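You operate a simulated robot arm through the tools that you are given. There is no shell and no other tool.

You are at the controls of a simulated two-armed robot. One attempt, no reset.

JOB
Pick up the eyewash bottle with the latest date from the inside of the spares box with one hand, pass it to the other hand and put it on the shelf of the steel bench. Set down upright: eyewash bottle.

Only the result counts: the job must be done as asked and must still hold three seconds after the hand-in. Knocking over, shifting, dropping, spilling or breaking anything else fails it.

ROBOT AND FRAMES
Two 7-joint arms with two-finger parallel grippers on one trunk, on a base that moves. Base frame: it is fixed to the floor where the robot stands at the start and does not move with it; the origin is under the middle of the robot, x ahead of it, y to its left, z up; the surface under the hand at the start is at about z = 0.85. Lengths are in m, angles in degrees, forces in N, time in s.
The left shoulder is at the start at [0.07, 0.134, 1.176], the right one opposite. With the tool pointing down near the work surface each hand reaches from about 0.1 to 0.64 m from the robot's upright axis, wherever it stands, measured 20 degrees to its own side. Places, roughly: shelf of the steel bench [0.6, 0.4, 0.3]. Payload 1.57 kg a hand.
The tool frame of a hand sits at the grasp point between the pads (the TCP): z along the fingers, y along the line on which they close. The tips reach 0.03 m beyond it. Largest opening 0.08 m; finger width 0.017, thickness 0.012; the body of the gripper, 0.04 by 0.082 m, starts 0.08 m behind the TCP.
Orientation is told as [roll, pitch, yaw] about the base's x, y, z axes, in that order, counted from this pose: with the fingers straight down and closing along the base's y, the tool's x points along the base's -x, its y along +y and its z along -z.

CONTROLS
- The arms move only by the tool nudge_tool. It takes "left_targets", "right_targets" or both (then of equal length, played together; a hand with none holds still); each is one flat list of numbers, 7 for each row, row after row: the turn, a rotation vector about the tool's x, y, z in degrees, then the shift along the tool's x, y, z in m, then the finger opening in m, from 0 to 0.08. In form: [ax, ay, az, x, y, z, jaw, ax, ay, az, x, y, z, jaw, ...]. A call has 1 to 20 rows; each row shifts and turns the commanded pose from where the row before left it, along the tool's axes as they then stand. Each row takes 0.2 s and may step no farther than 0.05 m and 8.6 degrees from the row before; otherwise, or with a gripper value out of range, the whole call is refused. Where a pose cannot be reached the arm comes as near as it can. A force on the tool above 40 N (or 10 N above the force at the start of the call, whichever is more), or a blocked arm, ends the call early, and 0.2 s more pass. Each finger travels about 0.153 m/s and halts on what it meets, pressing with about 41 N; the grip force reading is that of the motor and also rises with nothing between the fingers. The clock runs only during rows and for 0.2 s after the last one: add rows that do not move to give the fingers time. The reply holds the time, the measured pose of the TCP, the force on the tool along the base axes, the opening and the grip force, in the units named above and with some noise, with the torque about the TCP (base axes, N m) and any sound that the robot's microphone picked up.
- Cameras (640 x 400 px; columns grow to the right, rows downward): "scene" is now at [0.1273, 0.0289, 1.3929]; the picture's right is [0.35, -0.94, 0.00], its down [-0.64, -0.24, -0.73] and it looks along [0.68, 0.25, -0.68] (base axes); focal length 260 px, centre (320, 200). "left" rides on the left gripper at [0.072, 0.007, -0.122] in its tool frame; the picture's right is [-0.09, 1.00, 0.00], its down [-0.84, -0.08, -0.54] and it looks along [-0.54, -0.05, 0.84] (tool axes); focal length 238 px, centre (320, 200). "right" rides on the right gripper at [0.072, -0.007, -0.122] in its tool frame; the picture's right is [0.09, 1.00, 0.00], its down [-0.84, 0.08, -0.54] and it looks along [-0.54, 0.05, 0.84] (tool axes); focal length 238 px, centre (320, 200). There is no depth. A picture from a camera that has moved, and an enlarged one, comes with that camera's place and axes in the base frame and with its lens.
- snapshot(camera): a new picture of that camera. It takes no simulated time.
- raise_lower(by): slides the trunk up (or, below 0, down) by that many m; the arms and the scene camera ride with it, the base frame stays. It gives what a move gives, with no picture.
- roll_base(legs): drives the robot by 1 to 6 legs, each [ahead, left, turn to the left] in m, m and degrees, along the robot's own axes; the way and the turn of a leg run together, so that a leg with both is an arc; at most 1.5 m and 180 degrees a leg. The arms and the cameras ride along, it lands a little off, and it stops where it bumps. It gives what a move gives.
- pan_tilt(pan, tilt): turns the head with the scene camera to pan (to the left, within 86 degrees either way) and tilt (down, from -29 to 69), counted from straight ahead of the robot. It gives what a move gives.
- zoom(camera, box): a new picture of the part [left, top, right, bottom] of that camera's present view, enlarged. It takes no simulated time.
- close_job(): hands the job in; it is judged then, once.

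Nothing tells you exact positions but the pictures and the camera data. Unless the task says otherwise, let go and move clear before handing in.

The tools are called after "Emit:" as a command line: name --argument value ..., lists and objects as JSON in quotes. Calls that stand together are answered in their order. nudge_tool: Moves the arms, as the interface text tells. Its arguments: {"type":"object","properties":{"left_targets":{"type":"array"},"right_targets":{"type":"array"}},"required":[]} The other tools are called the same way: raise_lower (by) moves the trunk up or down; roll_base (legs) drives the base; pan_tilt (pan, tilt) turns the head that bears the scene camera; snapshot (camera) takes a picture; zoom (camera, box) takes an enlarged picture of a part of a camera's view; close_job () hands the job in.

At the start:

```text
time: 0.0
left_eef_pos: [0.3686, 0.3946, 1.1918]
left_tcp_rot: [0.0, 0.0, -0.1]
left_contact_force: [0.1, -0.2, 0.1]
left_ft_torque: [0.01, 0.0, 0.03]
left_opening: 0.0797
left_grasp_force: 0.0
right_eef_pos: [0.4128, 0.0026, 1.1664]
right_tcp_rot: [-0.1, 0.0, 0.0]
right_contact_force: [-0.3, -0.2, -0.1]
right_ft_torque: [-0.03, 0.03, 0.01]
right_opening: 0.08
right_grasp_force: 0.0
trunk travel left (down, up): [-0.75, 0.19]
robot x, y, heading: [0.0004, 0.0024, 0.0]
head pan, tilt (commanded): [20.3, 43.1]
```

scene: 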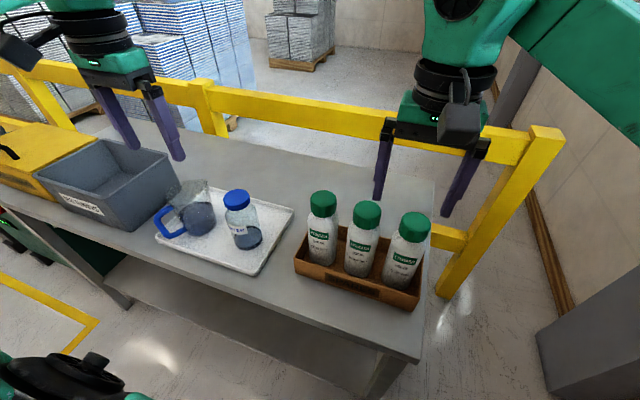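
right: 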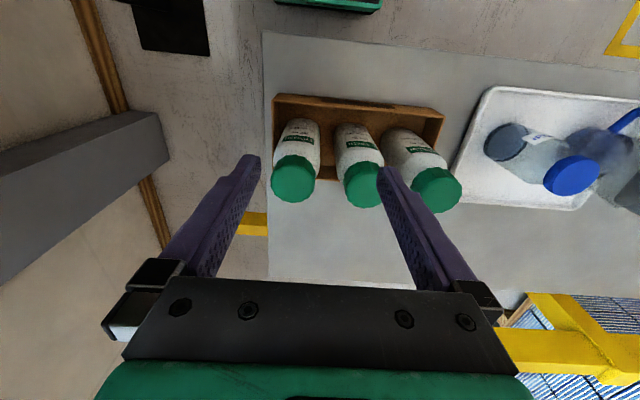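
left: 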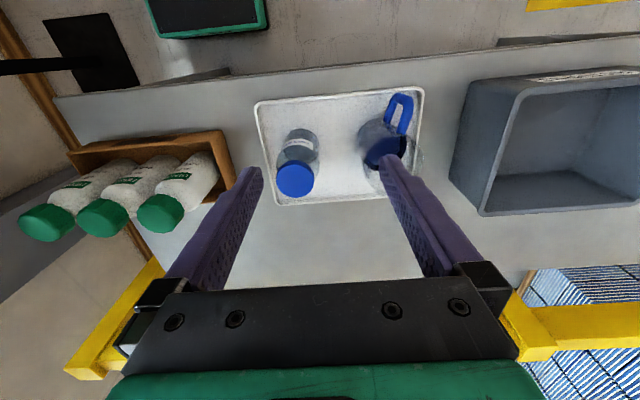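

I see a steel bench with a wooden tray holding three green-capped bottles, a white tray with a jug and a blue-capped bottle, and a grey box to the left. I'll look closer at the labels and boxes before moving.

Emit:
zoom --camera "scene" --box '[280, 180, 440, 310]'

Emit:
zoom --camera "scene" --box '[0, 120, 200, 245]'

Emit:
zoom --camera "right" --box '[260, 80, 460, 220]'

Emit:
zoom --camera "scene" --box '[0, 200, 200, 400]'

```text
3.08 times, centred on (360, 245) of scene
camera zoom: at [0.1273, 0.0289, 1.3929], right [0.35, -0.94, 0.0], down [-0.64, -0.24, -0.73], along [0.68, 0.25, -0.68], focal length 800 px, centre (197, 62)
```

zoom: 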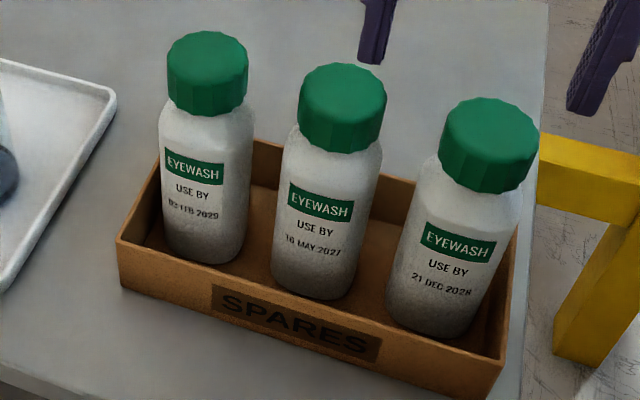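

```text
3.20 times, centred on (100, 182) of scene
camera zoom: at [0.1273, 0.0289, 1.3929], right [0.35, -0.94, 0.0], down [-0.64, -0.24, -0.73], along [0.68, 0.25, -0.68], focal length 832 px, centre (1024, 256)
```

zoom: 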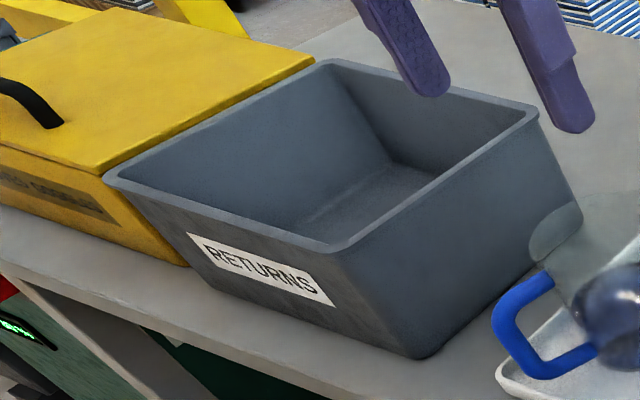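

```text
2.86 times, centred on (360, 150) of right
camera zoom: at [0.343, -0.0037, 1.2896], right [-0.09, 1.0, 0.0], down [0.84, 0.08, 0.54], along [0.54, 0.05, -0.84], focal length 681 px, centre (206, 343)
```

zoom: 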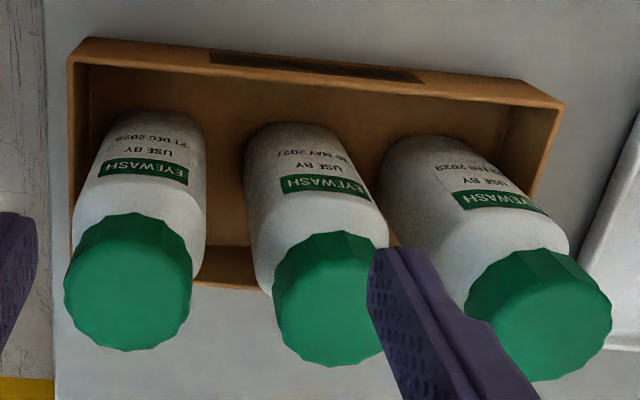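

```text
2.00 times, centred on (100, 300) of scene
camera zoom: at [0.1273, 0.0289, 1.3929], right [0.35, -0.94, 0.0], down [-0.64, -0.24, -0.73], along [0.68, 0.25, -0.68], focal length 520 px, centre (760, 0)
```

zoom: 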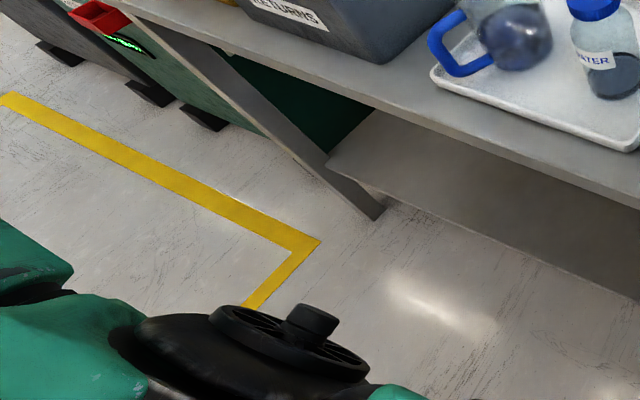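

Three eyewash bottles stand in the SPARES box; the left one seems to read "FEB 2029", the middle one "MAY 2027" and the right one "DEC 2028". I'll enlarge each date to be sure.

Emit:
zoom --camera "scene" --box '[316, 215, 348, 240]'

Emit:
zoom --camera "scene" --box '[344, 225, 376, 250]'

Emit:
zoom --camera "scene" --box '[380, 235, 412, 260]'

Emit:
zoom --camera "scene" --box '[305, 225, 337, 250]'

```text
16.00 times, centred on (332, 228) of scene
camera zoom: at [0.1273, 0.0289, 1.3929], right [0.35, -0.94, 0.0], down [-0.64, -0.24, -0.73], along [0.68, 0.25, -0.68], focal length 4158 px, centre (128, -240)
```

zoom: 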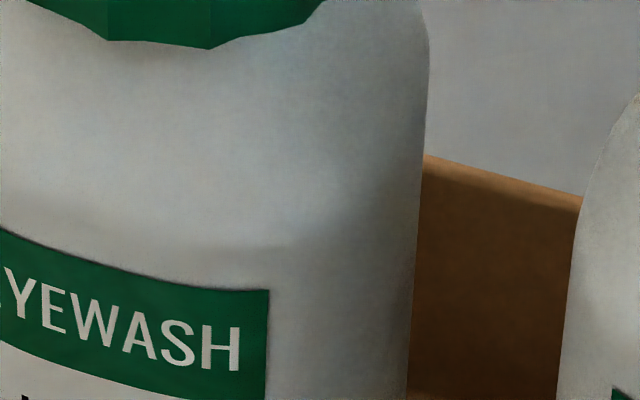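

```text
16.00 times, centred on (360, 238) of scene
camera zoom: at [0.1273, 0.0289, 1.3929], right [0.35, -0.94, 0.0], down [-0.64, -0.24, -0.73], along [0.68, 0.25, -0.68], focal length 4158 px, centre (-320, -400)
```

zoom: 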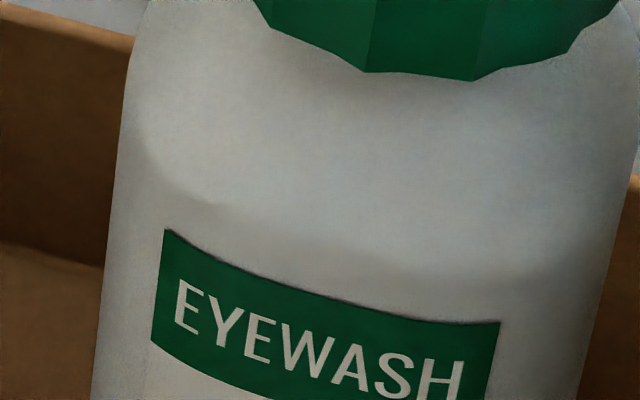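

```text
16.00 times, centred on (396, 248) of scene
camera zoom: at [0.1273, 0.0289, 1.3929], right [0.35, -0.94, 0.0], down [-0.64, -0.24, -0.73], along [0.68, 0.25, -0.68], focal length 4158 px, centre (-896, -560)
```

zoom: 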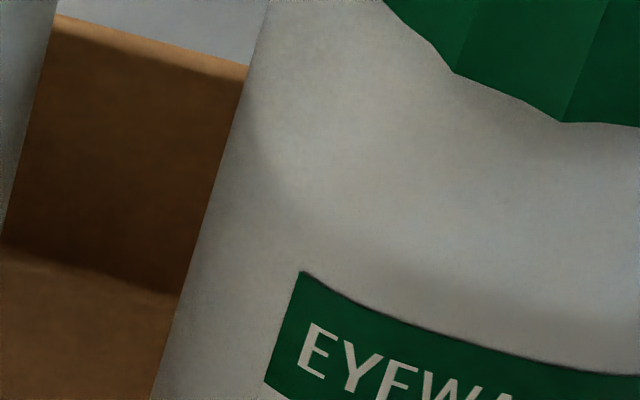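

```text
16.00 times, centred on (321, 238) of scene
camera zoom: at [0.1273, 0.0289, 1.3929], right [0.35, -0.94, 0.0], down [-0.64, -0.24, -0.73], along [0.68, 0.25, -0.68], focal length 4158 px, centre (304, -400)
```

zoom: 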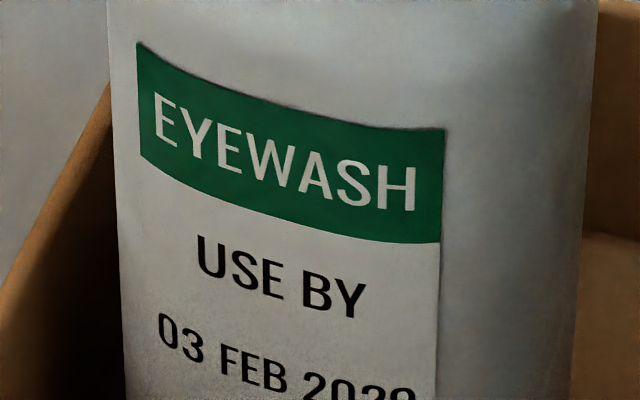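

Emit:
zoom --camera "scene" --box '[310, 236, 342, 256]'

Emit:
zoom --camera "scene" --box '[344, 240, 376, 260]'

Emit:
zoom --camera "scene" --box '[378, 248, 410, 268]'

Emit:
zoom --camera "scene" --box '[180, 150, 460, 325]'

```text
16.00 times, centred on (326, 246) of scene
camera zoom: at [0.1273, 0.0289, 1.3929], right [0.35, -0.94, 0.0], down [-0.64, -0.24, -0.73], along [0.68, 0.25, -0.68], focal length 4158 px, centre (224, -536)
```

zoom: 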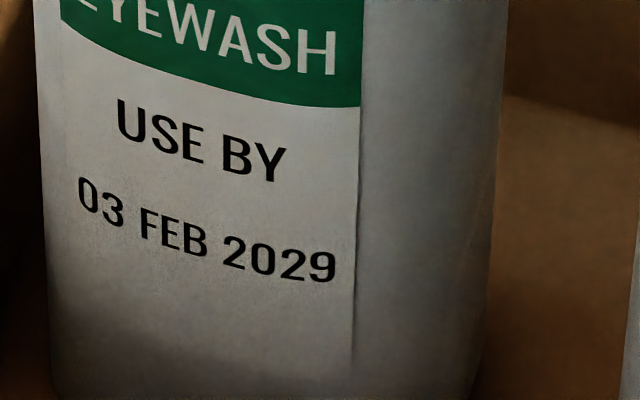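

```text
16.00 times, centred on (360, 250) of scene
camera zoom: at [0.1273, 0.0289, 1.3929], right [0.35, -0.94, 0.0], down [-0.64, -0.24, -0.73], along [0.68, 0.25, -0.68], focal length 4158 px, centre (-320, -600)
```

zoom: 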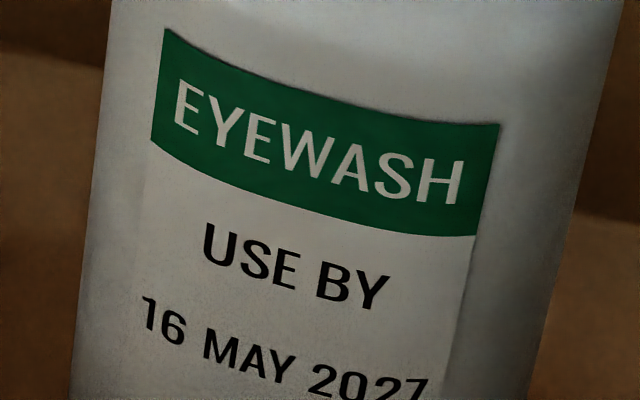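

```text
16.00 times, centred on (394, 258) of scene
camera zoom: at [0.1273, 0.0289, 1.3929], right [0.35, -0.94, 0.0], down [-0.64, -0.24, -0.73], along [0.68, 0.25, -0.68], focal length 4158 px, centre (-864, -728)
```

zoom: 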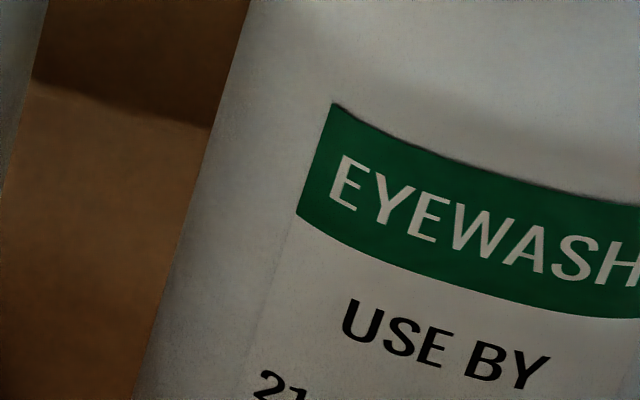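

```text
2.29 times, centred on (320, 238) of scene
camera zoom: at [0.1273, 0.0289, 1.3929], right [0.35, -0.94, 0.0], down [-0.64, -0.24, -0.73], along [0.68, 0.25, -0.68], focal length 594 px, centre (320, 114)
```

zoom: 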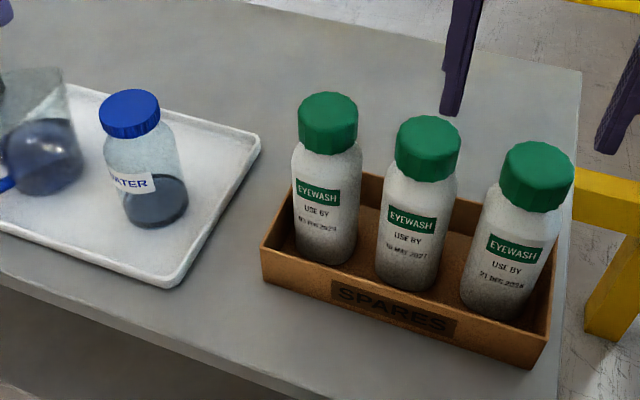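

The left bottle clearly reads 03 FEB 2029 and the middle one 16 MAY 2027. I'll check the year on the right bottle and look at the under-shelf with the head.

Emit:
zoom --camera "scene" --box '[384, 258, 416, 278]'

Emit:
pan_tilt --pan 30 --tilt 65

Emit:
snapshot --camera "scene"

```text
16.00 times, centred on (400, 268) of scene
camera zoom: at [0.1273, 0.0289, 1.3929], right [0.35, -0.94, 0.0], down [-0.64, -0.24, -0.73], along [0.68, 0.25, -0.68], focal length 4158 px, centre (-960, -888)
```

zoom: 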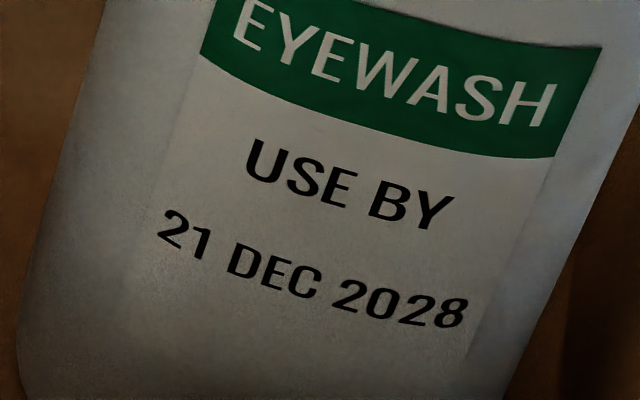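

```text
time: 0.8
left_eef_pos: [0.3691, 0.3937, 1.1913]
left_tcp_rot: [0.0, 0.0, 0.0]
left_contact_force: [-0.5, -0.1, 0.4]
left_ft_torque: [0.0, -0.02, 0.05]
left_opening: 0.0802
left_grasp_force: 0.1
right_eef_pos: [0.4144, 0.0014, 1.1666]
right_tcp_rot: [-0.1, 0.1, 0.0]
right_contact_force: [0.1, 1.3, 0.0]
right_ft_torque: [-0.02, -0.01, 0.01]
right_opening: 0.08
right_grasp_force: 0.0
trunk travel left (down, up): [-0.75, 0.19]
robot x, y, heading: [0.002, -0.0004, 0.0]
head pan, tilt (commanded): [30.0, 65.0]
```

```text
taken
camera scene: at [0.1023, 0.0304, 1.3653], right [0.5, -0.87, 0.0], down [-0.78, -0.45, -0.42], along [0.37, 0.21, -0.91], focal length 260 px, centre (320, 200)
```

scene: 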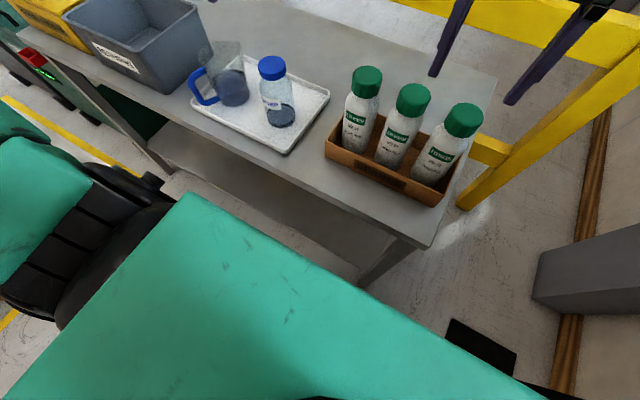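

The left bottle (03 FEB 2029) has the latest date, at about (0.48, 0.15) on the bench top with its cap top near z 1.05. Before moving I'll look around for floor obstacles and at the under-shelf.

Emit:
zoom --camera "scene" --box '[100, 80, 460, 305]'

Emit:
pan_tilt --pan 80 --tilt 45

Emit:
snapshot --camera "scene"

Emit:
pan_tilt --pan -70 --tilt 45

Emit:
snapshot --camera "scene"

Emit:
pan_tilt --pan 0 --tilt 69

Emit:
snapshot --camera "scene"

```text
1.78 times, centred on (280, 192) of scene
camera zoom: at [0.1023, 0.0304, 1.3653], right [0.5, -0.87, 0.0], down [-0.78, -0.45, -0.42], along [0.37, 0.21, -0.91], focal length 462 px, centre (391, 213)
```

zoom: 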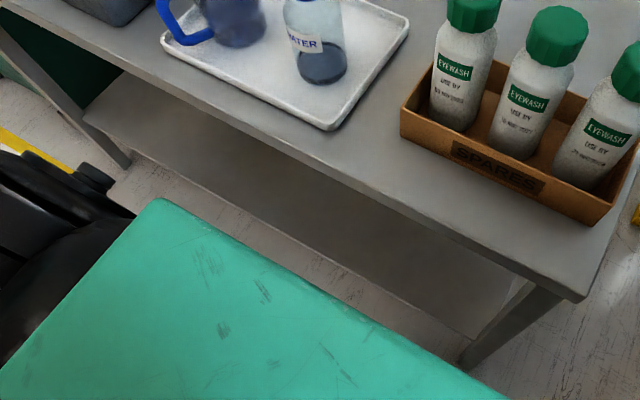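

```text
time: 2.0
left_eef_pos: [0.368, 0.3935, 1.1924]
left_tcp_rot: [-0.1, 0.1, 0.0]
left_contact_force: [0.5, 0.3, 0.2]
left_ft_torque: [0.01, 0.02, -0.01]
left_opening: 0.0799
left_grasp_force: 0.0
right_eef_pos: [0.4146, 0.0021, 1.1669]
right_tcp_rot: [-0.1, -0.1, 0.0]
right_contact_force: [-0.2, -0.3, 0.2]
right_ft_torque: [0.01, 0.0, -0.03]
right_opening: 0.0801
right_grasp_force: 0.1
trunk travel left (down, up): [-0.75, 0.19]
robot x, y, heading: [-0.0029, -0.0027, 0.4]
head pan, tilt (commanded): [80.0, 45.0]
```

```text
taken
camera scene: at [0.0639, 0.0801, 1.3902], right [0.98, -0.17, 0.0], down [-0.12, -0.7, -0.71], along [0.12, 0.7, -0.71], focal length 260 px, centre (320, 200)
```

scene: 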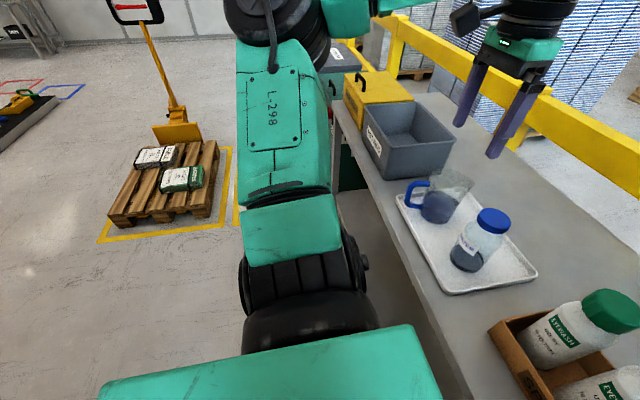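

```text
time: 4.4
left_eef_pos: [0.3692, 0.3936, 1.1909]
left_tcp_rot: [0.0, 0.0, -0.1]
left_contact_force: [0.2, 0.1, -0.3]
left_ft_torque: [-0.01, -0.01, 0.0]
left_opening: 0.0797
left_grasp_force: 0.1
right_eef_pos: [0.4133, 0.0014, 1.1669]
right_tcp_rot: [0.1, -0.1, 0.0]
right_contact_force: [0.9, -0.8, -0.3]
right_ft_torque: [-0.02, 0.0, -0.02]
right_opening: 0.0802
right_grasp_force: 0.0
trunk travel left (down, up): [-0.75, 0.19]
robot x, y, heading: [0.002, -0.0033, 0.1]
head pan, tilt (commanded): [-70.0, 45.0]
```

```text
taken
camera scene: at [0.0776, -0.0763, 1.3903], right [-0.94, -0.34, 0.0], down [-0.24, 0.66, -0.71], along [0.24, -0.66, -0.71], focal length 260 px, centre (320, 200)
```

scene: 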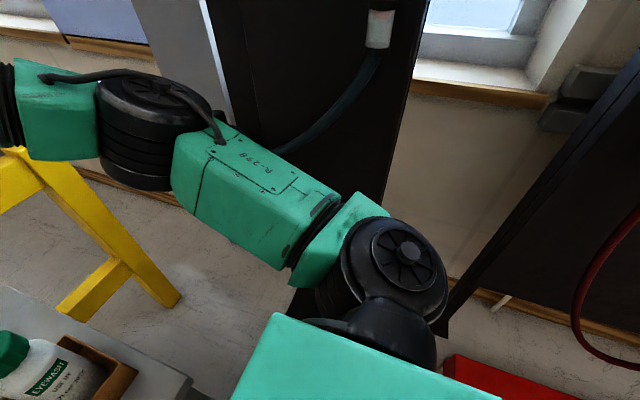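

```text
time: 5.8
left_eef_pos: [0.3681, 0.3943, 1.192]
left_tcp_rot: [0.0, 0.0, 0.0]
left_contact_force: [0.4, -0.2, -0.7]
left_ft_torque: [0.02, 0.0, 0.0]
left_opening: 0.08
left_grasp_force: 0.0
right_eef_pos: [0.4139, 0.0009, 1.1669]
right_tcp_rot: [0.1, 0.0, 0.1]
right_contact_force: [-0.9, 0.0, -0.2]
right_ft_torque: [-0.01, 0.0, 0.0]
right_opening: 0.0798
right_grasp_force: 0.0
trunk travel left (down, up): [-0.75, 0.19]
robot x, y, heading: [-0.0013, 0.0006, -0.0]
head pan, tilt (commanded): [0.0, 68.8]
```

```text
taken
camera scene: at [0.1056, 0.0, 1.3614], right [0.0, -1.0, 0.0], down [-0.93, 0.0, -0.36], along [0.36, 0.0, -0.93], focal length 260 px, centre (320, 200)
```

scene: 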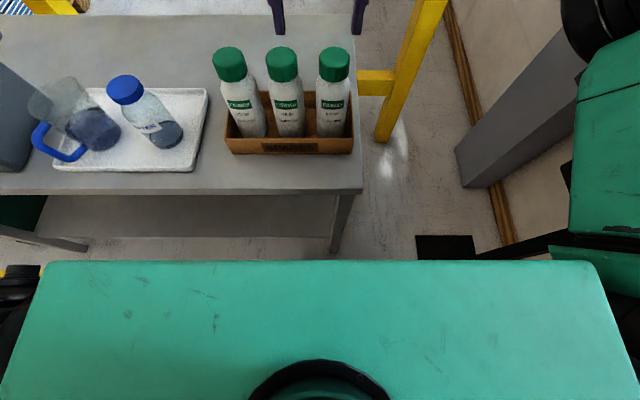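

The bench front edge is at x≈0.32 with its top at z≈0.85, and the shelf front edge is at about x≈0.35, z≈0.3. I need to know how much free floor I have behind and beside me, so I'll look to the sides and backwards.

Emit:
pan_tilt --pan -86 --tilt 25

Emit:
snapshot --camera "scene"

Emit:
pan_tilt --pan -86 --tilt 65

Emit:
snapshot --camera "scene"

Emit:
pan_tilt --pan 86 --tilt 25

Emit:
snapshot --camera "scene"

Emit:
pan_tilt --pan 86 --tilt 65

Emit:
snapshot --camera "scene"

```text
time: 7.4
left_eef_pos: [0.3675, 0.3937, 1.1933]
left_tcp_rot: [0.0, 0.0, -0.1]
left_contact_force: [-0.2, -0.6, -0.3]
left_ft_torque: [0.0, 0.01, 0.0]
left_opening: 0.0797
left_grasp_force: 0.2
right_eef_pos: [0.4152, 0.0034, 1.1668]
right_tcp_rot: [0.0, 0.0, -0.1]
right_contact_force: [0.8, -0.2, 0.1]
right_ft_torque: [0.0, 0.01, 0.01]
right_opening: 0.0801
right_grasp_force: 0.1
trunk travel left (down, up): [-0.75, 0.19]
robot x, y, heading: [-0.0009, -0.0014, -0.0]
head pan, tilt (commanded): [-85.9, 25.0]
```

```text
taken
camera scene: at [0.0563, -0.0918, 1.4208], right [-1.0, -0.07, 0.0], down [-0.03, 0.42, -0.91], along [0.06, -0.9, -0.42], focal length 260 px, centre (320, 200)
```

scene: 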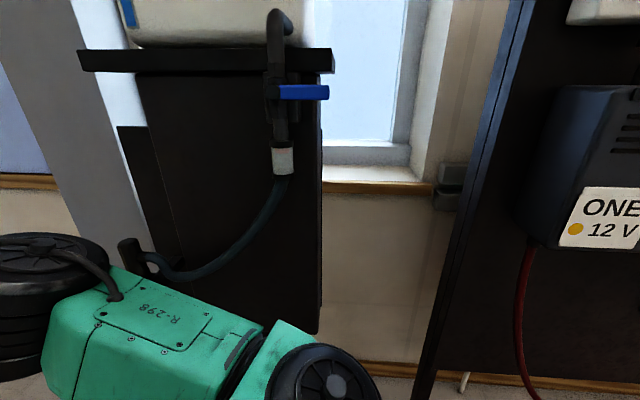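

```text
time: 8.5
left_eef_pos: [0.3694, 0.3945, 1.1915]
left_tcp_rot: [0.1, 0.0, 0.0]
left_contact_force: [0.8, 0.3, -0.3]
left_ft_torque: [0.02, -0.02, 0.03]
left_opening: 0.0801
left_grasp_force: 0.1
right_eef_pos: [0.4149, 0.0011, 1.1667]
right_tcp_rot: [0.0, -0.1, 0.1]
right_contact_force: [0.3, 0.2, 0.0]
right_ft_torque: [0.0, -0.01, 0.0]
right_opening: 0.0799
right_grasp_force: 0.1
trunk travel left (down, up): [-0.75, 0.19]
robot x, y, heading: [0.0006, 0.0014, 0.0]
head pan, tilt (commanded): [-85.9, 65.0]
```

```text
taken
camera scene: at [0.054, -0.0605, 1.3653], right [-1.0, -0.07, 0.0], down [-0.06, 0.9, -0.42], along [0.03, -0.42, -0.91], focal length 260 px, centre (320, 200)
```

scene: 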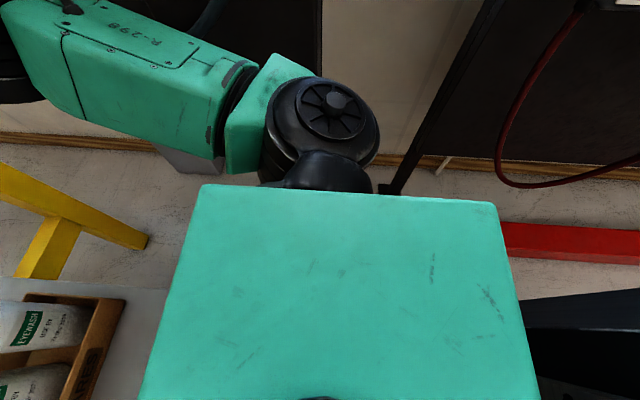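

```text
time: 11.1
left_eef_pos: [0.368, 0.3947, 1.1924]
left_tcp_rot: [0.0, -0.1, 0.0]
left_contact_force: [0.4, 0.0, 1.2]
left_ft_torque: [-0.01, 0.01, 0.01]
left_opening: 0.0796
left_grasp_force: 0.0
right_eef_pos: [0.4146, 0.0018, 1.1675]
right_tcp_rot: [0.0, 0.1, 0.0]
right_contact_force: [-0.6, 0.0, 0.7]
right_ft_torque: [0.0, 0.01, -0.02]
right_opening: 0.08
right_grasp_force: 0.0
trunk travel left (down, up): [-0.75, 0.19]
robot x, y, heading: [-0.0018, 0.0013, 0.2]
head pan, tilt (commanded): [85.9, 25.0]
```

```text
taken
camera scene: at [0.0563, 0.092, 1.4208], right [1.0, -0.07, 0.0], down [-0.03, -0.42, -0.91], along [0.06, 0.9, -0.42], focal length 260 px, centre (320, 200)
```

scene: 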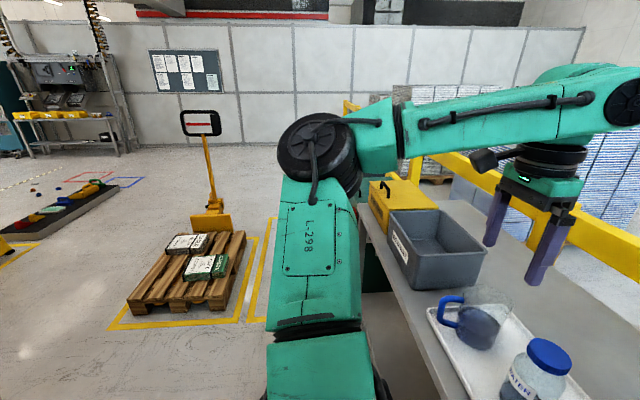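

```text
time: 12.1
left_eef_pos: [0.3675, 0.3935, 1.1905]
left_tcp_rot: [-0.1, 0.0, 0.0]
left_contact_force: [-0.5, -0.5, 0.7]
left_ft_torque: [0.01, 0.02, 0.0]
left_opening: 0.0801
left_grasp_force: 0.0
right_eef_pos: [0.4158, 0.0018, 1.1675]
right_tcp_rot: [0.0, 0.0, -0.1]
right_contact_force: [-0.3, 0.3, 1.1]
right_ft_torque: [0.0, -0.02, 0.0]
right_opening: 0.0801
right_grasp_force: 0.0
trunk travel left (down, up): [-0.75, 0.19]
robot x, y, heading: [0.0032, -0.0013, 0.0]
head pan, tilt (commanded): [85.9, 65.0]
```

```text
taken
camera scene: at [0.054, 0.0607, 1.3653], right [1.0, -0.07, 0.0], down [-0.06, -0.9, -0.42], along [0.03, 0.42, -0.91], focal length 260 px, centre (320, 200)
```

scene: 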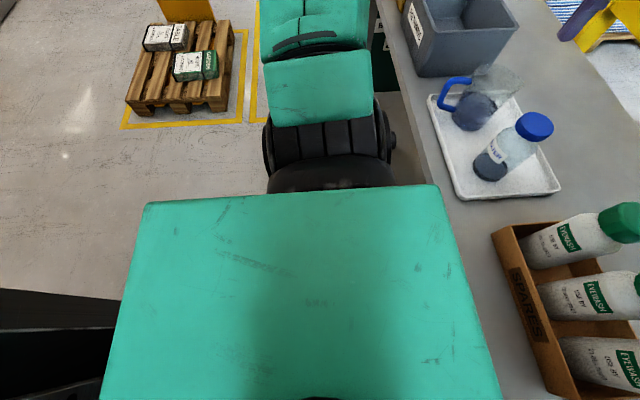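

The left bottle reads 03 FEB 2029, which is the latest. My plan is to grip its cap with the right hand from above, back off, hand it to the left hand and lower the trunk to reach the shelf. First I'll bring the right hand high above the left bottle and turn the head back to the scene.

Emit:
pan_tilt --pan 15 --tilt 45

Emit:
nudge_tool --right_targets '[0, 0, 0, -0.013, 0.03, 0, 0.08, 0, 0, 0, -0.013, 0.03, 0, 0.08, 0, 0, 0, -0.013, 0.03, 0, 0.08, 0, 0, 0, -0.013, 0.03, 0, 0.08, 0, 0, 0, -0.012, 0.029, 0, 0.08, 0, 0, 0, 0, 0, 0, 0.08]'

Emit:
snapshot --camera "right"

Emit:
snapshot --camera "scene"

```text
time: 13.6
left_eef_pos: [0.369, 0.394, 1.1918]
left_tcp_rot: [-0.1, -0.1, 0.0]
left_contact_force: [-0.2, 0.3, -0.5]
left_ft_torque: [-0.02, -0.04, -0.01]
left_opening: 0.0799
left_grasp_force: 0.0
right_eef_pos: [0.4152, 0.0013, 1.1666]
right_tcp_rot: [-0.1, 0.1, -0.1]
right_contact_force: [-0.1, 0.6, -0.6]
right_ft_torque: [0.0, -0.06, -0.01]
right_opening: 0.0802
right_grasp_force: 0.1
trunk travel left (down, up): [-0.75, 0.19]
robot x, y, heading: [-0.0011, 0.0009, -0.0]
head pan, tilt (commanded): [15.0, 45.0]
```

```text
time: 15.0
left_eef_pos: [0.3679, 0.3956, 1.1912]
left_tcp_rot: [-0.1, 0.0, 0.0]
left_contact_force: [-0.3, 0.3, -0.7]
left_ft_torque: [-0.06, 0.0, 0.01]
left_opening: 0.0799
left_grasp_force: 0.0
right_eef_pos: [0.4573, 0.1026, 1.1675]
right_tcp_rot: [0.0, 0.0, 0.0]
right_contact_force: [0.5, 0.3, 0.5]
right_ft_torque: [-0.02, 0.0, 0.0]
right_opening: 0.08
right_grasp_force: 0.1
right hand out of reach, approached as far as the arm can: row 4, 5
trunk travel left (down, up): [-0.75, 0.19]
robot x, y, heading: [0.005, 0.0019, 0.0]
head pan, tilt (commanded): [15.0, 45.0]
```

```text
taken
camera right: at [0.3859, 0.0971, 1.2895], right [-0.09, 1.0, 0.0], down [0.84, 0.08, 0.54], along [0.54, 0.05, -0.84], focal length 238 px, centre (320, 200)
```

right: 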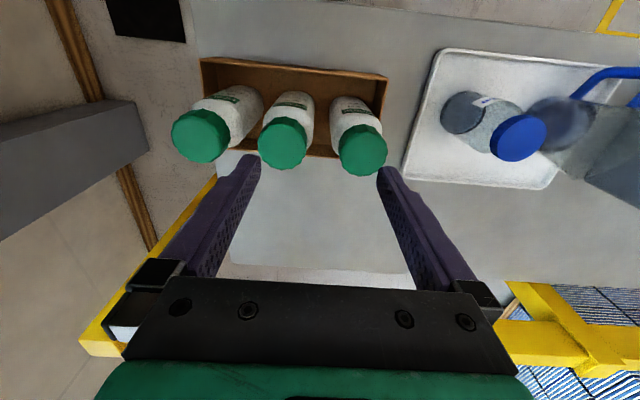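

```text
taken
camera scene: at [0.1281, 0.0219, 1.3903], right [0.26, -0.97, 0.0], down [-0.68, -0.18, -0.71], along [0.68, 0.18, -0.71], focal length 260 px, centre (320, 200)
```

scene: 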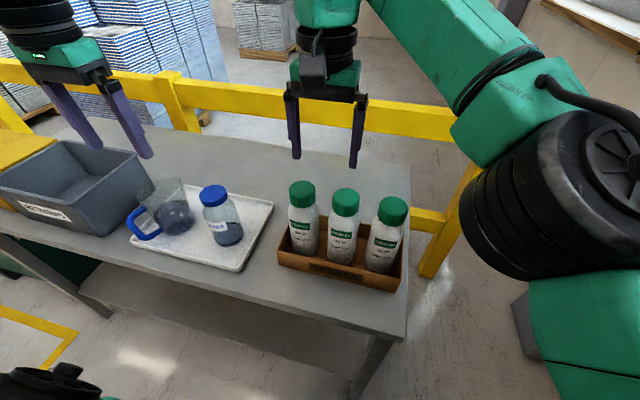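

The right arm can't reach across to the left bottle from here. I'll bring that hand back to the right and drive the base about 0.2 m to the left along the bench, which is clear, so the bottle lies in front of the right arm.

Emit:
nudge_tool --right_targets '[0, 0, 0, 0.01, -0.04, 0, 0.08, 0, 0, 0, 0.01, -0.04, 0, 0.08, 0, 0, 0, 0, -0.04, 0, 0.08, 0, 0, 0, 0, 0, 0, 0.08]'

Emit:
roll_base --legs '[[0, 0.2, 0]]'

Emit:
snapshot --camera "scene"

Emit:
snapshot --camera "right"

```text
time: 16.0
left_eef_pos: [0.3679, 0.3944, 1.1918]
left_tcp_rot: [0.0, 0.0, 0.0]
left_contact_force: [0.0, 0.1, 0.6]
left_ft_torque: [-0.03, -0.03, -0.03]
left_opening: 0.0801
left_grasp_force: 0.0
right_eef_pos: [0.4387, -0.0171, 1.1671]
right_tcp_rot: [0.0, 0.0, 0.0]
right_contact_force: [1.1, 0.6, 0.1]
right_ft_torque: [-0.01, -0.04, 0.03]
right_opening: 0.08
right_grasp_force: 0.1
trunk travel left (down, up): [-0.75, 0.19]
robot x, y, heading: [-0.001, 0.003, -0.1]
head pan, tilt (commanded): [15.0, 45.0]
```

```text
time: 17.6
left_eef_pos: [0.3693, 0.5903, 1.1936]
left_tcp_rot: [0.1, 0.0, 0.0]
left_contact_force: [0.1, -0.1, 0.1]
left_ft_torque: [0.0, 0.0, 0.03]
left_opening: 0.0799
left_grasp_force: 0.0
right_eef_pos: [0.4376, 0.1783, 1.168]
right_tcp_rot: [0.1, 0.0, 0.0]
right_contact_force: [0.0, -0.8, -0.1]
right_ft_torque: [0.03, 0.03, 0.0]
right_opening: 0.08
right_grasp_force: 0.0
trunk travel left (down, up): [-0.75, 0.19]
robot x, y, heading: [-0.0018, 0.1958, -0.1]
head pan, tilt (commanded): [15.0, 45.0]
```

```text
taken
camera scene: at [0.1283, 0.2167, 1.3903], right [0.26, -0.97, 0.0], down [-0.68, -0.18, -0.71], along [0.68, 0.18, -0.71], focal length 260 px, centre (320, 200)
```

scene: 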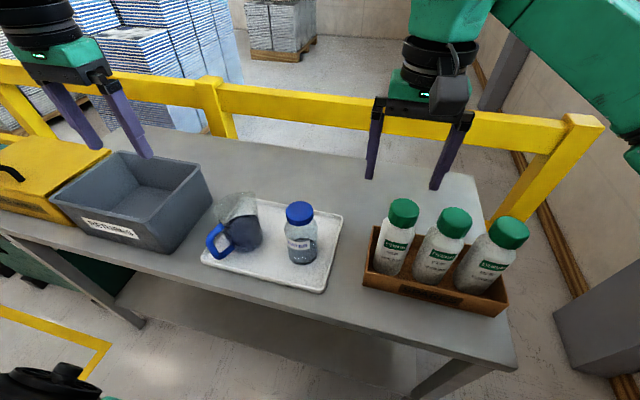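

```text
taken
camera right: at [0.3664, 0.1722, 1.2895], right [-0.09, 1.0, 0.0], down [0.84, 0.08, 0.54], along [0.54, 0.05, -0.84], focal length 238 px, centre (320, 200)
```

right: 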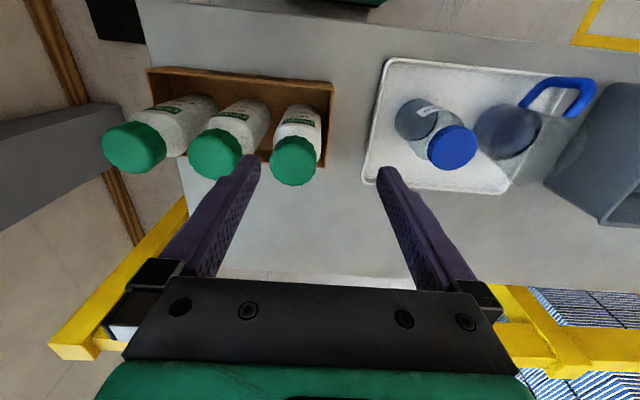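

The base is now at y≈0.196. I'll measure the target cap precisely in the right and scene cameras.

Emit:
zoom --camera "right" --box '[240, 80, 368, 200]'

Emit:
zoom --camera "scene" --box '[350, 180, 478, 300]'

Emit:
zoom --camera "left" --box '[0, 100, 320, 300]'

```text
3.33 times, centred on (304, 140) of right
camera zoom: at [0.3664, 0.1722, 1.2895], right [-0.09, 1.0, 0.0], down [0.84, 0.08, 0.54], along [0.54, 0.05, -0.84], focal length 794 px, centre (373, 400)
```

zoom: 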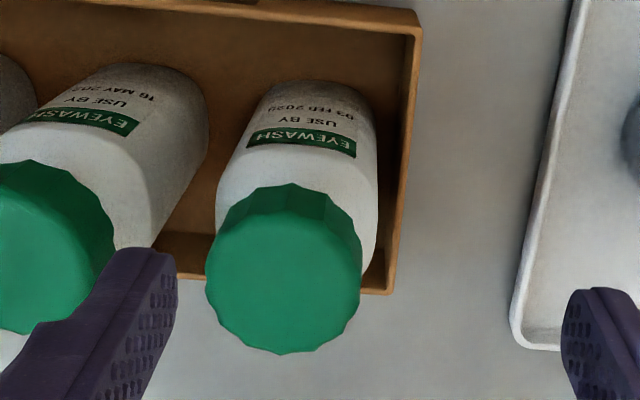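

```text
3.33 times, centred on (414, 240) of scene
camera zoom: at [0.1283, 0.2167, 1.3903], right [0.26, -0.97, 0.0], down [-0.68, -0.18, -0.71], along [0.68, 0.18, -0.71], focal length 866 px, centre (7, 67)
```

zoom: 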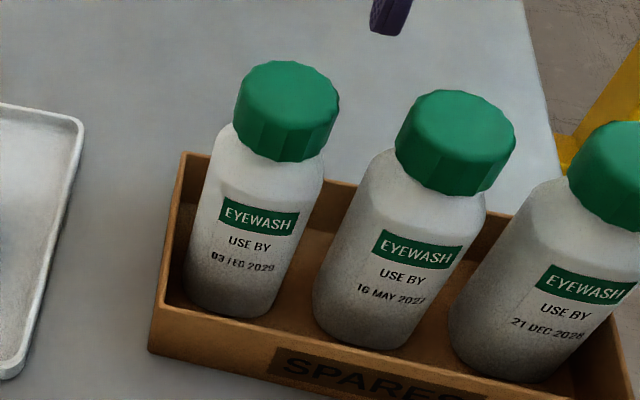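

```text
2.00 times, centred on (160, 200) of left
camera zoom: at [0.2972, 0.5958, 1.3151], right [0.09, 1.0, 0.0], down [0.84, -0.08, 0.54], along [0.54, -0.05, -0.84], focal length 477 px, centre (640, 200)
```

zoom: 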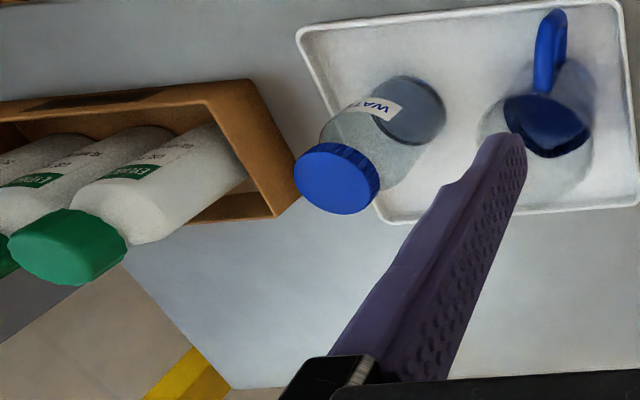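

The target cap's top centre is at about (0.477, 0.152, 1.048), with a body diameter of about 0.065 and only about 0.02 m to its neighbour. I'll centre the right hand above it and yaw it 90° so the fingers close along x, clear of the neighbour.

Emit:
nudge_tool --right_targets '[0, 0, 0, -0.02, -0.013, 0, 0.08, 0, 0, 0, -0.0195, -0.013, 0, 0.08, 0, 0, -8.2, 0, 0, 0, 0.08, 0, 0, -8.2, 0, 0, 0, 0.08, 0, 0, -8.2, 0, 0, 0, 0.08, 0, 0, -8.2, 0, 0, 0, 0.08, 0, 0, -8.2, 0, 0, 0, 0.08, 0, 0, -8.2, 0, 0, 0, 0.08, 0, 0, -8.2, 0, 0, 0, 0.08, 0, 0, -8.2, 0, 0, 0, 0.08, 0, 0, -8.2, 0, 0, 0, 0.08, 0, 0, -8.2, 0, 0, 0, 0.08, 0, 0, -8, 0, 0, 0, 0.08, 0, 0, 0, 0, 0, 0, 0.08]'

Emit:
snapshot --camera "scene"

Emit:
snapshot --camera "right"

```text
time: 20.6
left_eef_pos: [0.3687, 0.5922, 1.1909]
left_tcp_rot: [0.0, -0.1, 0.1]
left_contact_force: [0.0, -0.2, 0.5]
left_ft_torque: [0.01, 0.0, -0.01]
left_opening: 0.0801
left_grasp_force: 0.0
right_eef_pos: [0.2517, 0.2019, 1.1251]
right_tcp_rot: [0.0, 0.0, 90.0]
right_contact_force: [-0.4, -0.3, 0.5]
right_ft_torque: [0.01, 0.03, -0.01]
right_opening: 0.08
right_grasp_force: 0.0
right hand out of reach, approached as far as the arm can: row 7, 8, 9, 10, 11, 12, 13
trunk travel left (down, up): [-0.75, 0.19]
robot x, y, heading: [-0.0017, 0.1945, 0.1]
head pan, tilt (commanded): [15.0, 45.0]
```

```text
taken
camera scene: at [0.1287, 0.2193, 1.3902], right [0.26, -0.97, 0.0], down [-0.68, -0.18, -0.71], along [0.68, 0.18, -0.71], focal length 260 px, centre (320, 200)
```

scene: 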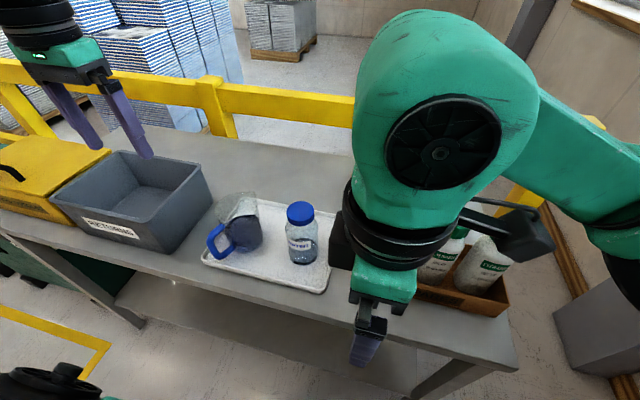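

```text
taken
camera right: at [0.2591, 0.1308, 1.2468], right [-1.0, -0.09, 0.0], down [-0.08, 0.84, 0.54], along [-0.05, 0.54, -0.84], focal length 238 px, centre (320, 200)
```

right: 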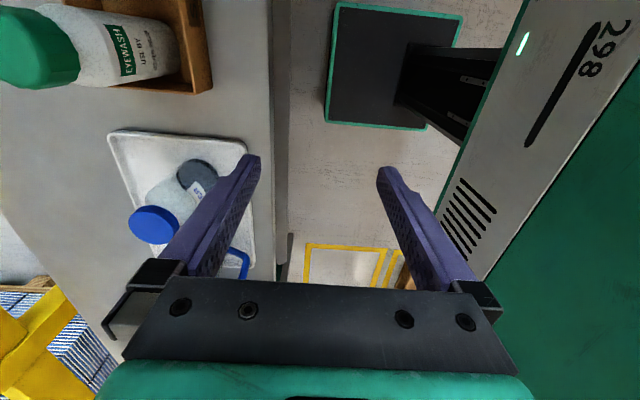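

With yaw +90° the arm could not hold position and swung back to (0.25, 0.20), clear of everything. I'll undo that turn, then try a −45° yaw, which also keeps the fingers clear of the neighbour.

Emit:
nudge_tool --right_targets '[0, 0, 0, 0, 0, -0.04, 0.08, 0, 0, 8.2, 0, 0, 0, 0.08, 0, 0, 8.2, 0, 0, 0, 0.08, 0, 0, 8.2, 0, 0, 0, 0.08, 0, 0, 8.2, 0, 0, 0, 0.08, 0, 0, 8.2, 0, 0, 0, 0.08, 0, 0, 8.2, 0, 0, 0, 0.08, 0, 0, 8.2, 0, 0, 0, 0.08, 0, 0, 8.2, 0, 0, 0, 0.08, 0, 0, 8.2, 0, 0, 0, 0.08, 0, 0, 8.2, 0, 0, 0, 0.08, 0, 0, 8, 0, 0, 0, 0.08, 0, 0, 0, 0, 0, 0, 0.08]'

Emit:
snapshot --camera "scene"

```text
time: 23.4
left_eef_pos: [0.3667, 0.5922, 1.1918]
left_tcp_rot: [0.1, 0.0, 0.0]
left_contact_force: [0.3, 0.0, -0.4]
left_ft_torque: [-0.02, -0.02, 0.01]
left_opening: 0.0801
left_grasp_force: 0.0
right_eef_pos: [0.2445, 0.2026, 1.1638]
right_tcp_rot: [0.1, 0.0, -0.1]
right_contact_force: [0.3, 0.2, 0.5]
right_ft_torque: [0.02, -0.01, -0.04]
right_opening: 0.08
right_grasp_force: 0.1
right hand out of reach, approached as far as the arm can: row 1
trunk travel left (down, up): [-0.75, 0.19]
robot x, y, heading: [-0.0003, 0.1973, 0.3]
head pan, tilt (commanded): [15.0, 45.0]
```

```text
taken
camera scene: at [0.1282, 0.2196, 1.3903], right [0.26, -0.97, 0.0], down [-0.68, -0.18, -0.71], along [0.68, 0.18, -0.71], focal length 260 px, centre (320, 200)
```

scene: 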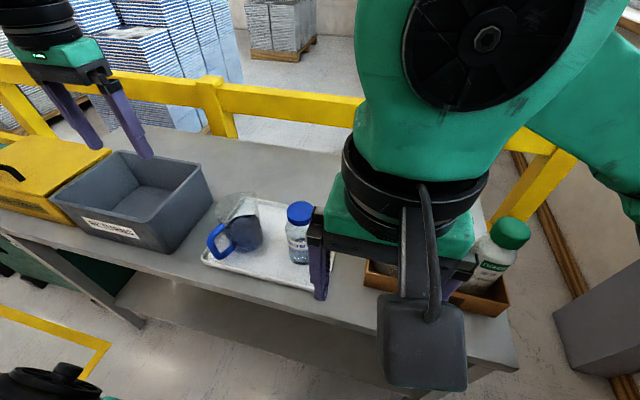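

The hand is back at yaw 0. I'll move over the target bottle and turn it −45° in the other direction.

Emit:
nudge_tool --right_targets '[0, 0, 0, -0.0465, -0.0101, 0, 0.08, 0, 0, 0, -0.0465, -0.0101, 0, 0.08, 0, 0, 0, -0.0465, -0.0101, 0, 0.08, 0, 0, 0, -0.0465, -0.0101, 0, 0.08, 0, 0, 0, -0.0465, -0.0101, 0, 0.08, 0, 0, 7.5, 0, 0, 0, 0.08, 0, 0, 7.5, 0, 0, 0, 0.08, 0, 0, 7.5, 0, 0, 0, 0.08, 0, 0, 7.5, 0, 0, 0, 0.08, 0, 0, 7.5, 0, 0, 0, 0.08, 0, 0, 7.5, 0, 0, 0, 0.08, 0, 0, 0, 0, 0, 0, 0.08]'

Emit:
snapshot --camera "scene"

Emit:
snapshot --camera "right"

```text
time: 25.9
left_eef_pos: [0.368, 0.5925, 1.1916]
left_tcp_rot: [0.0, 0.0, 0.0]
left_contact_force: [0.7, 0.2, -0.3]
left_ft_torque: [0.01, -0.03, 0.01]
left_opening: 0.0802
left_grasp_force: 0.0
right_eef_pos: [0.477, 0.1527, 1.1627]
right_tcp_rot: [0.0, 0.1, -45.1]
right_contact_force: [0.4, 0.7, -0.2]
right_ft_torque: [0.0, -0.01, 0.0]
right_opening: 0.08
right_grasp_force: 0.1
trunk travel left (down, up): [-0.75, 0.19]
robot x, y, heading: [-0.0024, 0.1986, -0.0]
head pan, tilt (commanded): [15.0, 45.0]
```

```text
taken
camera scene: at [0.1282, 0.2196, 1.3903], right [0.26, -0.97, 0.0], down [-0.68, -0.18, -0.71], along [0.68, 0.18, -0.71], focal length 260 px, centre (320, 200)
```

scene: 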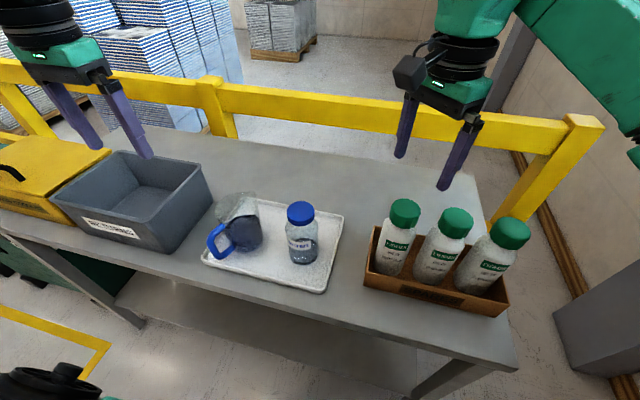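

```text
taken
camera right: at [0.4223, 0.2002, 1.2853], right [0.64, 0.77, 0.0], down [0.65, -0.54, 0.54], along [0.42, -0.35, -0.84], focal length 238 px, centre (320, 200)
```

right: 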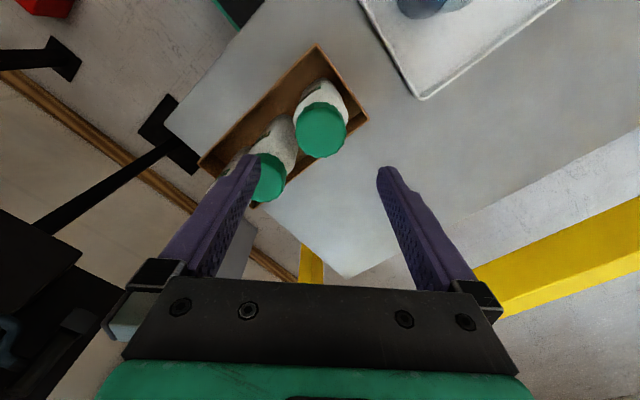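

Yaw −45° is fully reachable, directly above the target. I'll re-measure the cap from this view before going down.

Emit:
zoom --camera "right" --box '[256, 70, 384, 190]'

Emit:
zoom --camera "scene" --box '[350, 90, 510, 300]'

```text
3.33 times, centred on (320, 130) of right
camera zoom: at [0.4223, 0.2002, 1.2853], right [0.64, 0.77, 0.0], down [0.65, -0.54, 0.54], along [0.42, -0.35, -0.84], focal length 794 px, centre (320, 433)
```

zoom: 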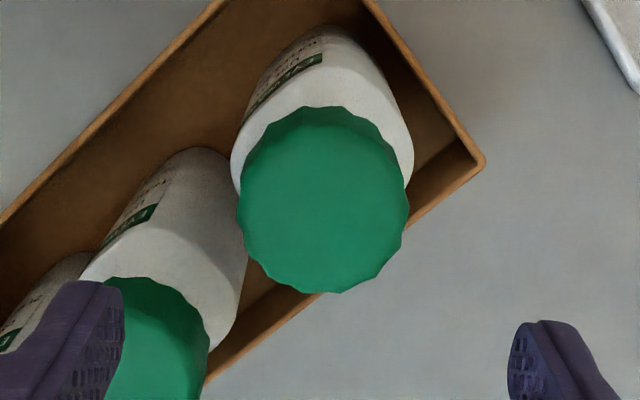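

```text
1.90 times, centred on (430, 195) of scene
camera zoom: at [0.1282, 0.2196, 1.3903], right [0.26, -0.97, 0.0], down [-0.68, -0.18, -0.71], along [0.68, 0.18, -0.71], focal length 495 px, centre (110, 210)
```

zoom: 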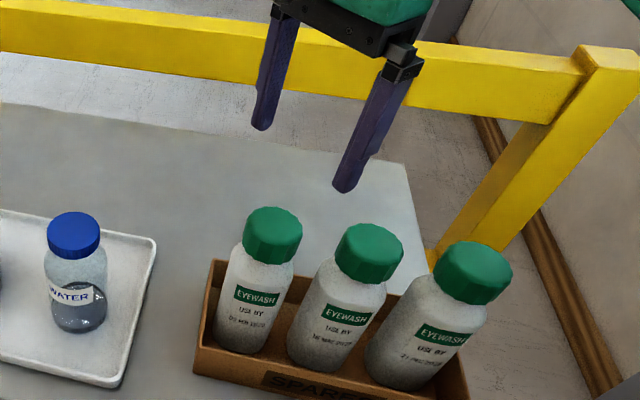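

Both views agree that the cap is at about (0.478, 0.153), right under the hand. I'll descend part way until the tips are beside the cap and check.

Emit:
nudge_tool --right_targets '[0, 0, 0, 0, 0.001, 0.04, 0.08, 0, 0, 0, 0, 0, 0.04, 0.08, 0, 0, 0, 0, 0, 0.025, 0.08, 0, 0, 0, 0, 0, 0, 0.08]'

Emit:
snapshot --camera "right"

Emit:
zoom --camera "scene" --box '[350, 90, 510, 300]'

```text
time: 26.9
left_eef_pos: [0.3692, 0.592, 1.1919]
left_tcp_rot: [0.0, 0.1, -0.1]
left_contact_force: [0.1, 0.5, 0.2]
left_ft_torque: [0.0, 0.01, 0.01]
left_opening: 0.0798
left_grasp_force: 0.0
right_eef_pos: [0.4782, 0.1535, 1.0581]
right_tcp_rot: [0.1, 0.0, -44.9]
right_contact_force: [-0.5, -0.1, -0.2]
right_ft_torque: [-0.03, 0.0, -0.03]
right_opening: 0.0801
right_grasp_force: 0.1
trunk travel left (down, up): [-0.75, 0.19]
robot x, y, heading: [-0.0008, 0.1993, -0.1]
head pan, tilt (commanded): [15.0, 45.0]
```

```text
taken
camera right: at [0.4234, 0.2005, 1.1802], right [0.64, 0.77, 0.0], down [0.65, -0.54, 0.54], along [0.42, -0.35, -0.84], focal length 238 px, centre (320, 200)
```

right: 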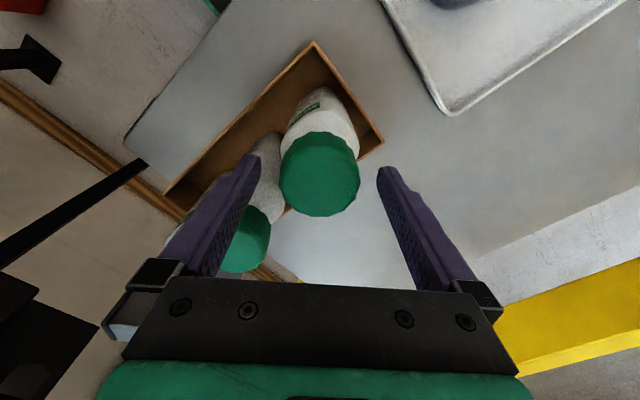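

```text
1.90 times, centred on (430, 195) of scene
camera zoom: at [0.1282, 0.2197, 1.3903], right [0.26, -0.97, 0.0], down [-0.68, -0.18, -0.71], along [0.68, 0.18, -0.71], focal length 495 px, centre (110, 210)
```

zoom: 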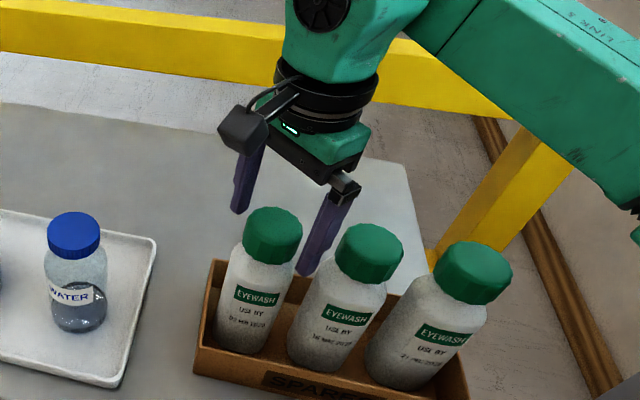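

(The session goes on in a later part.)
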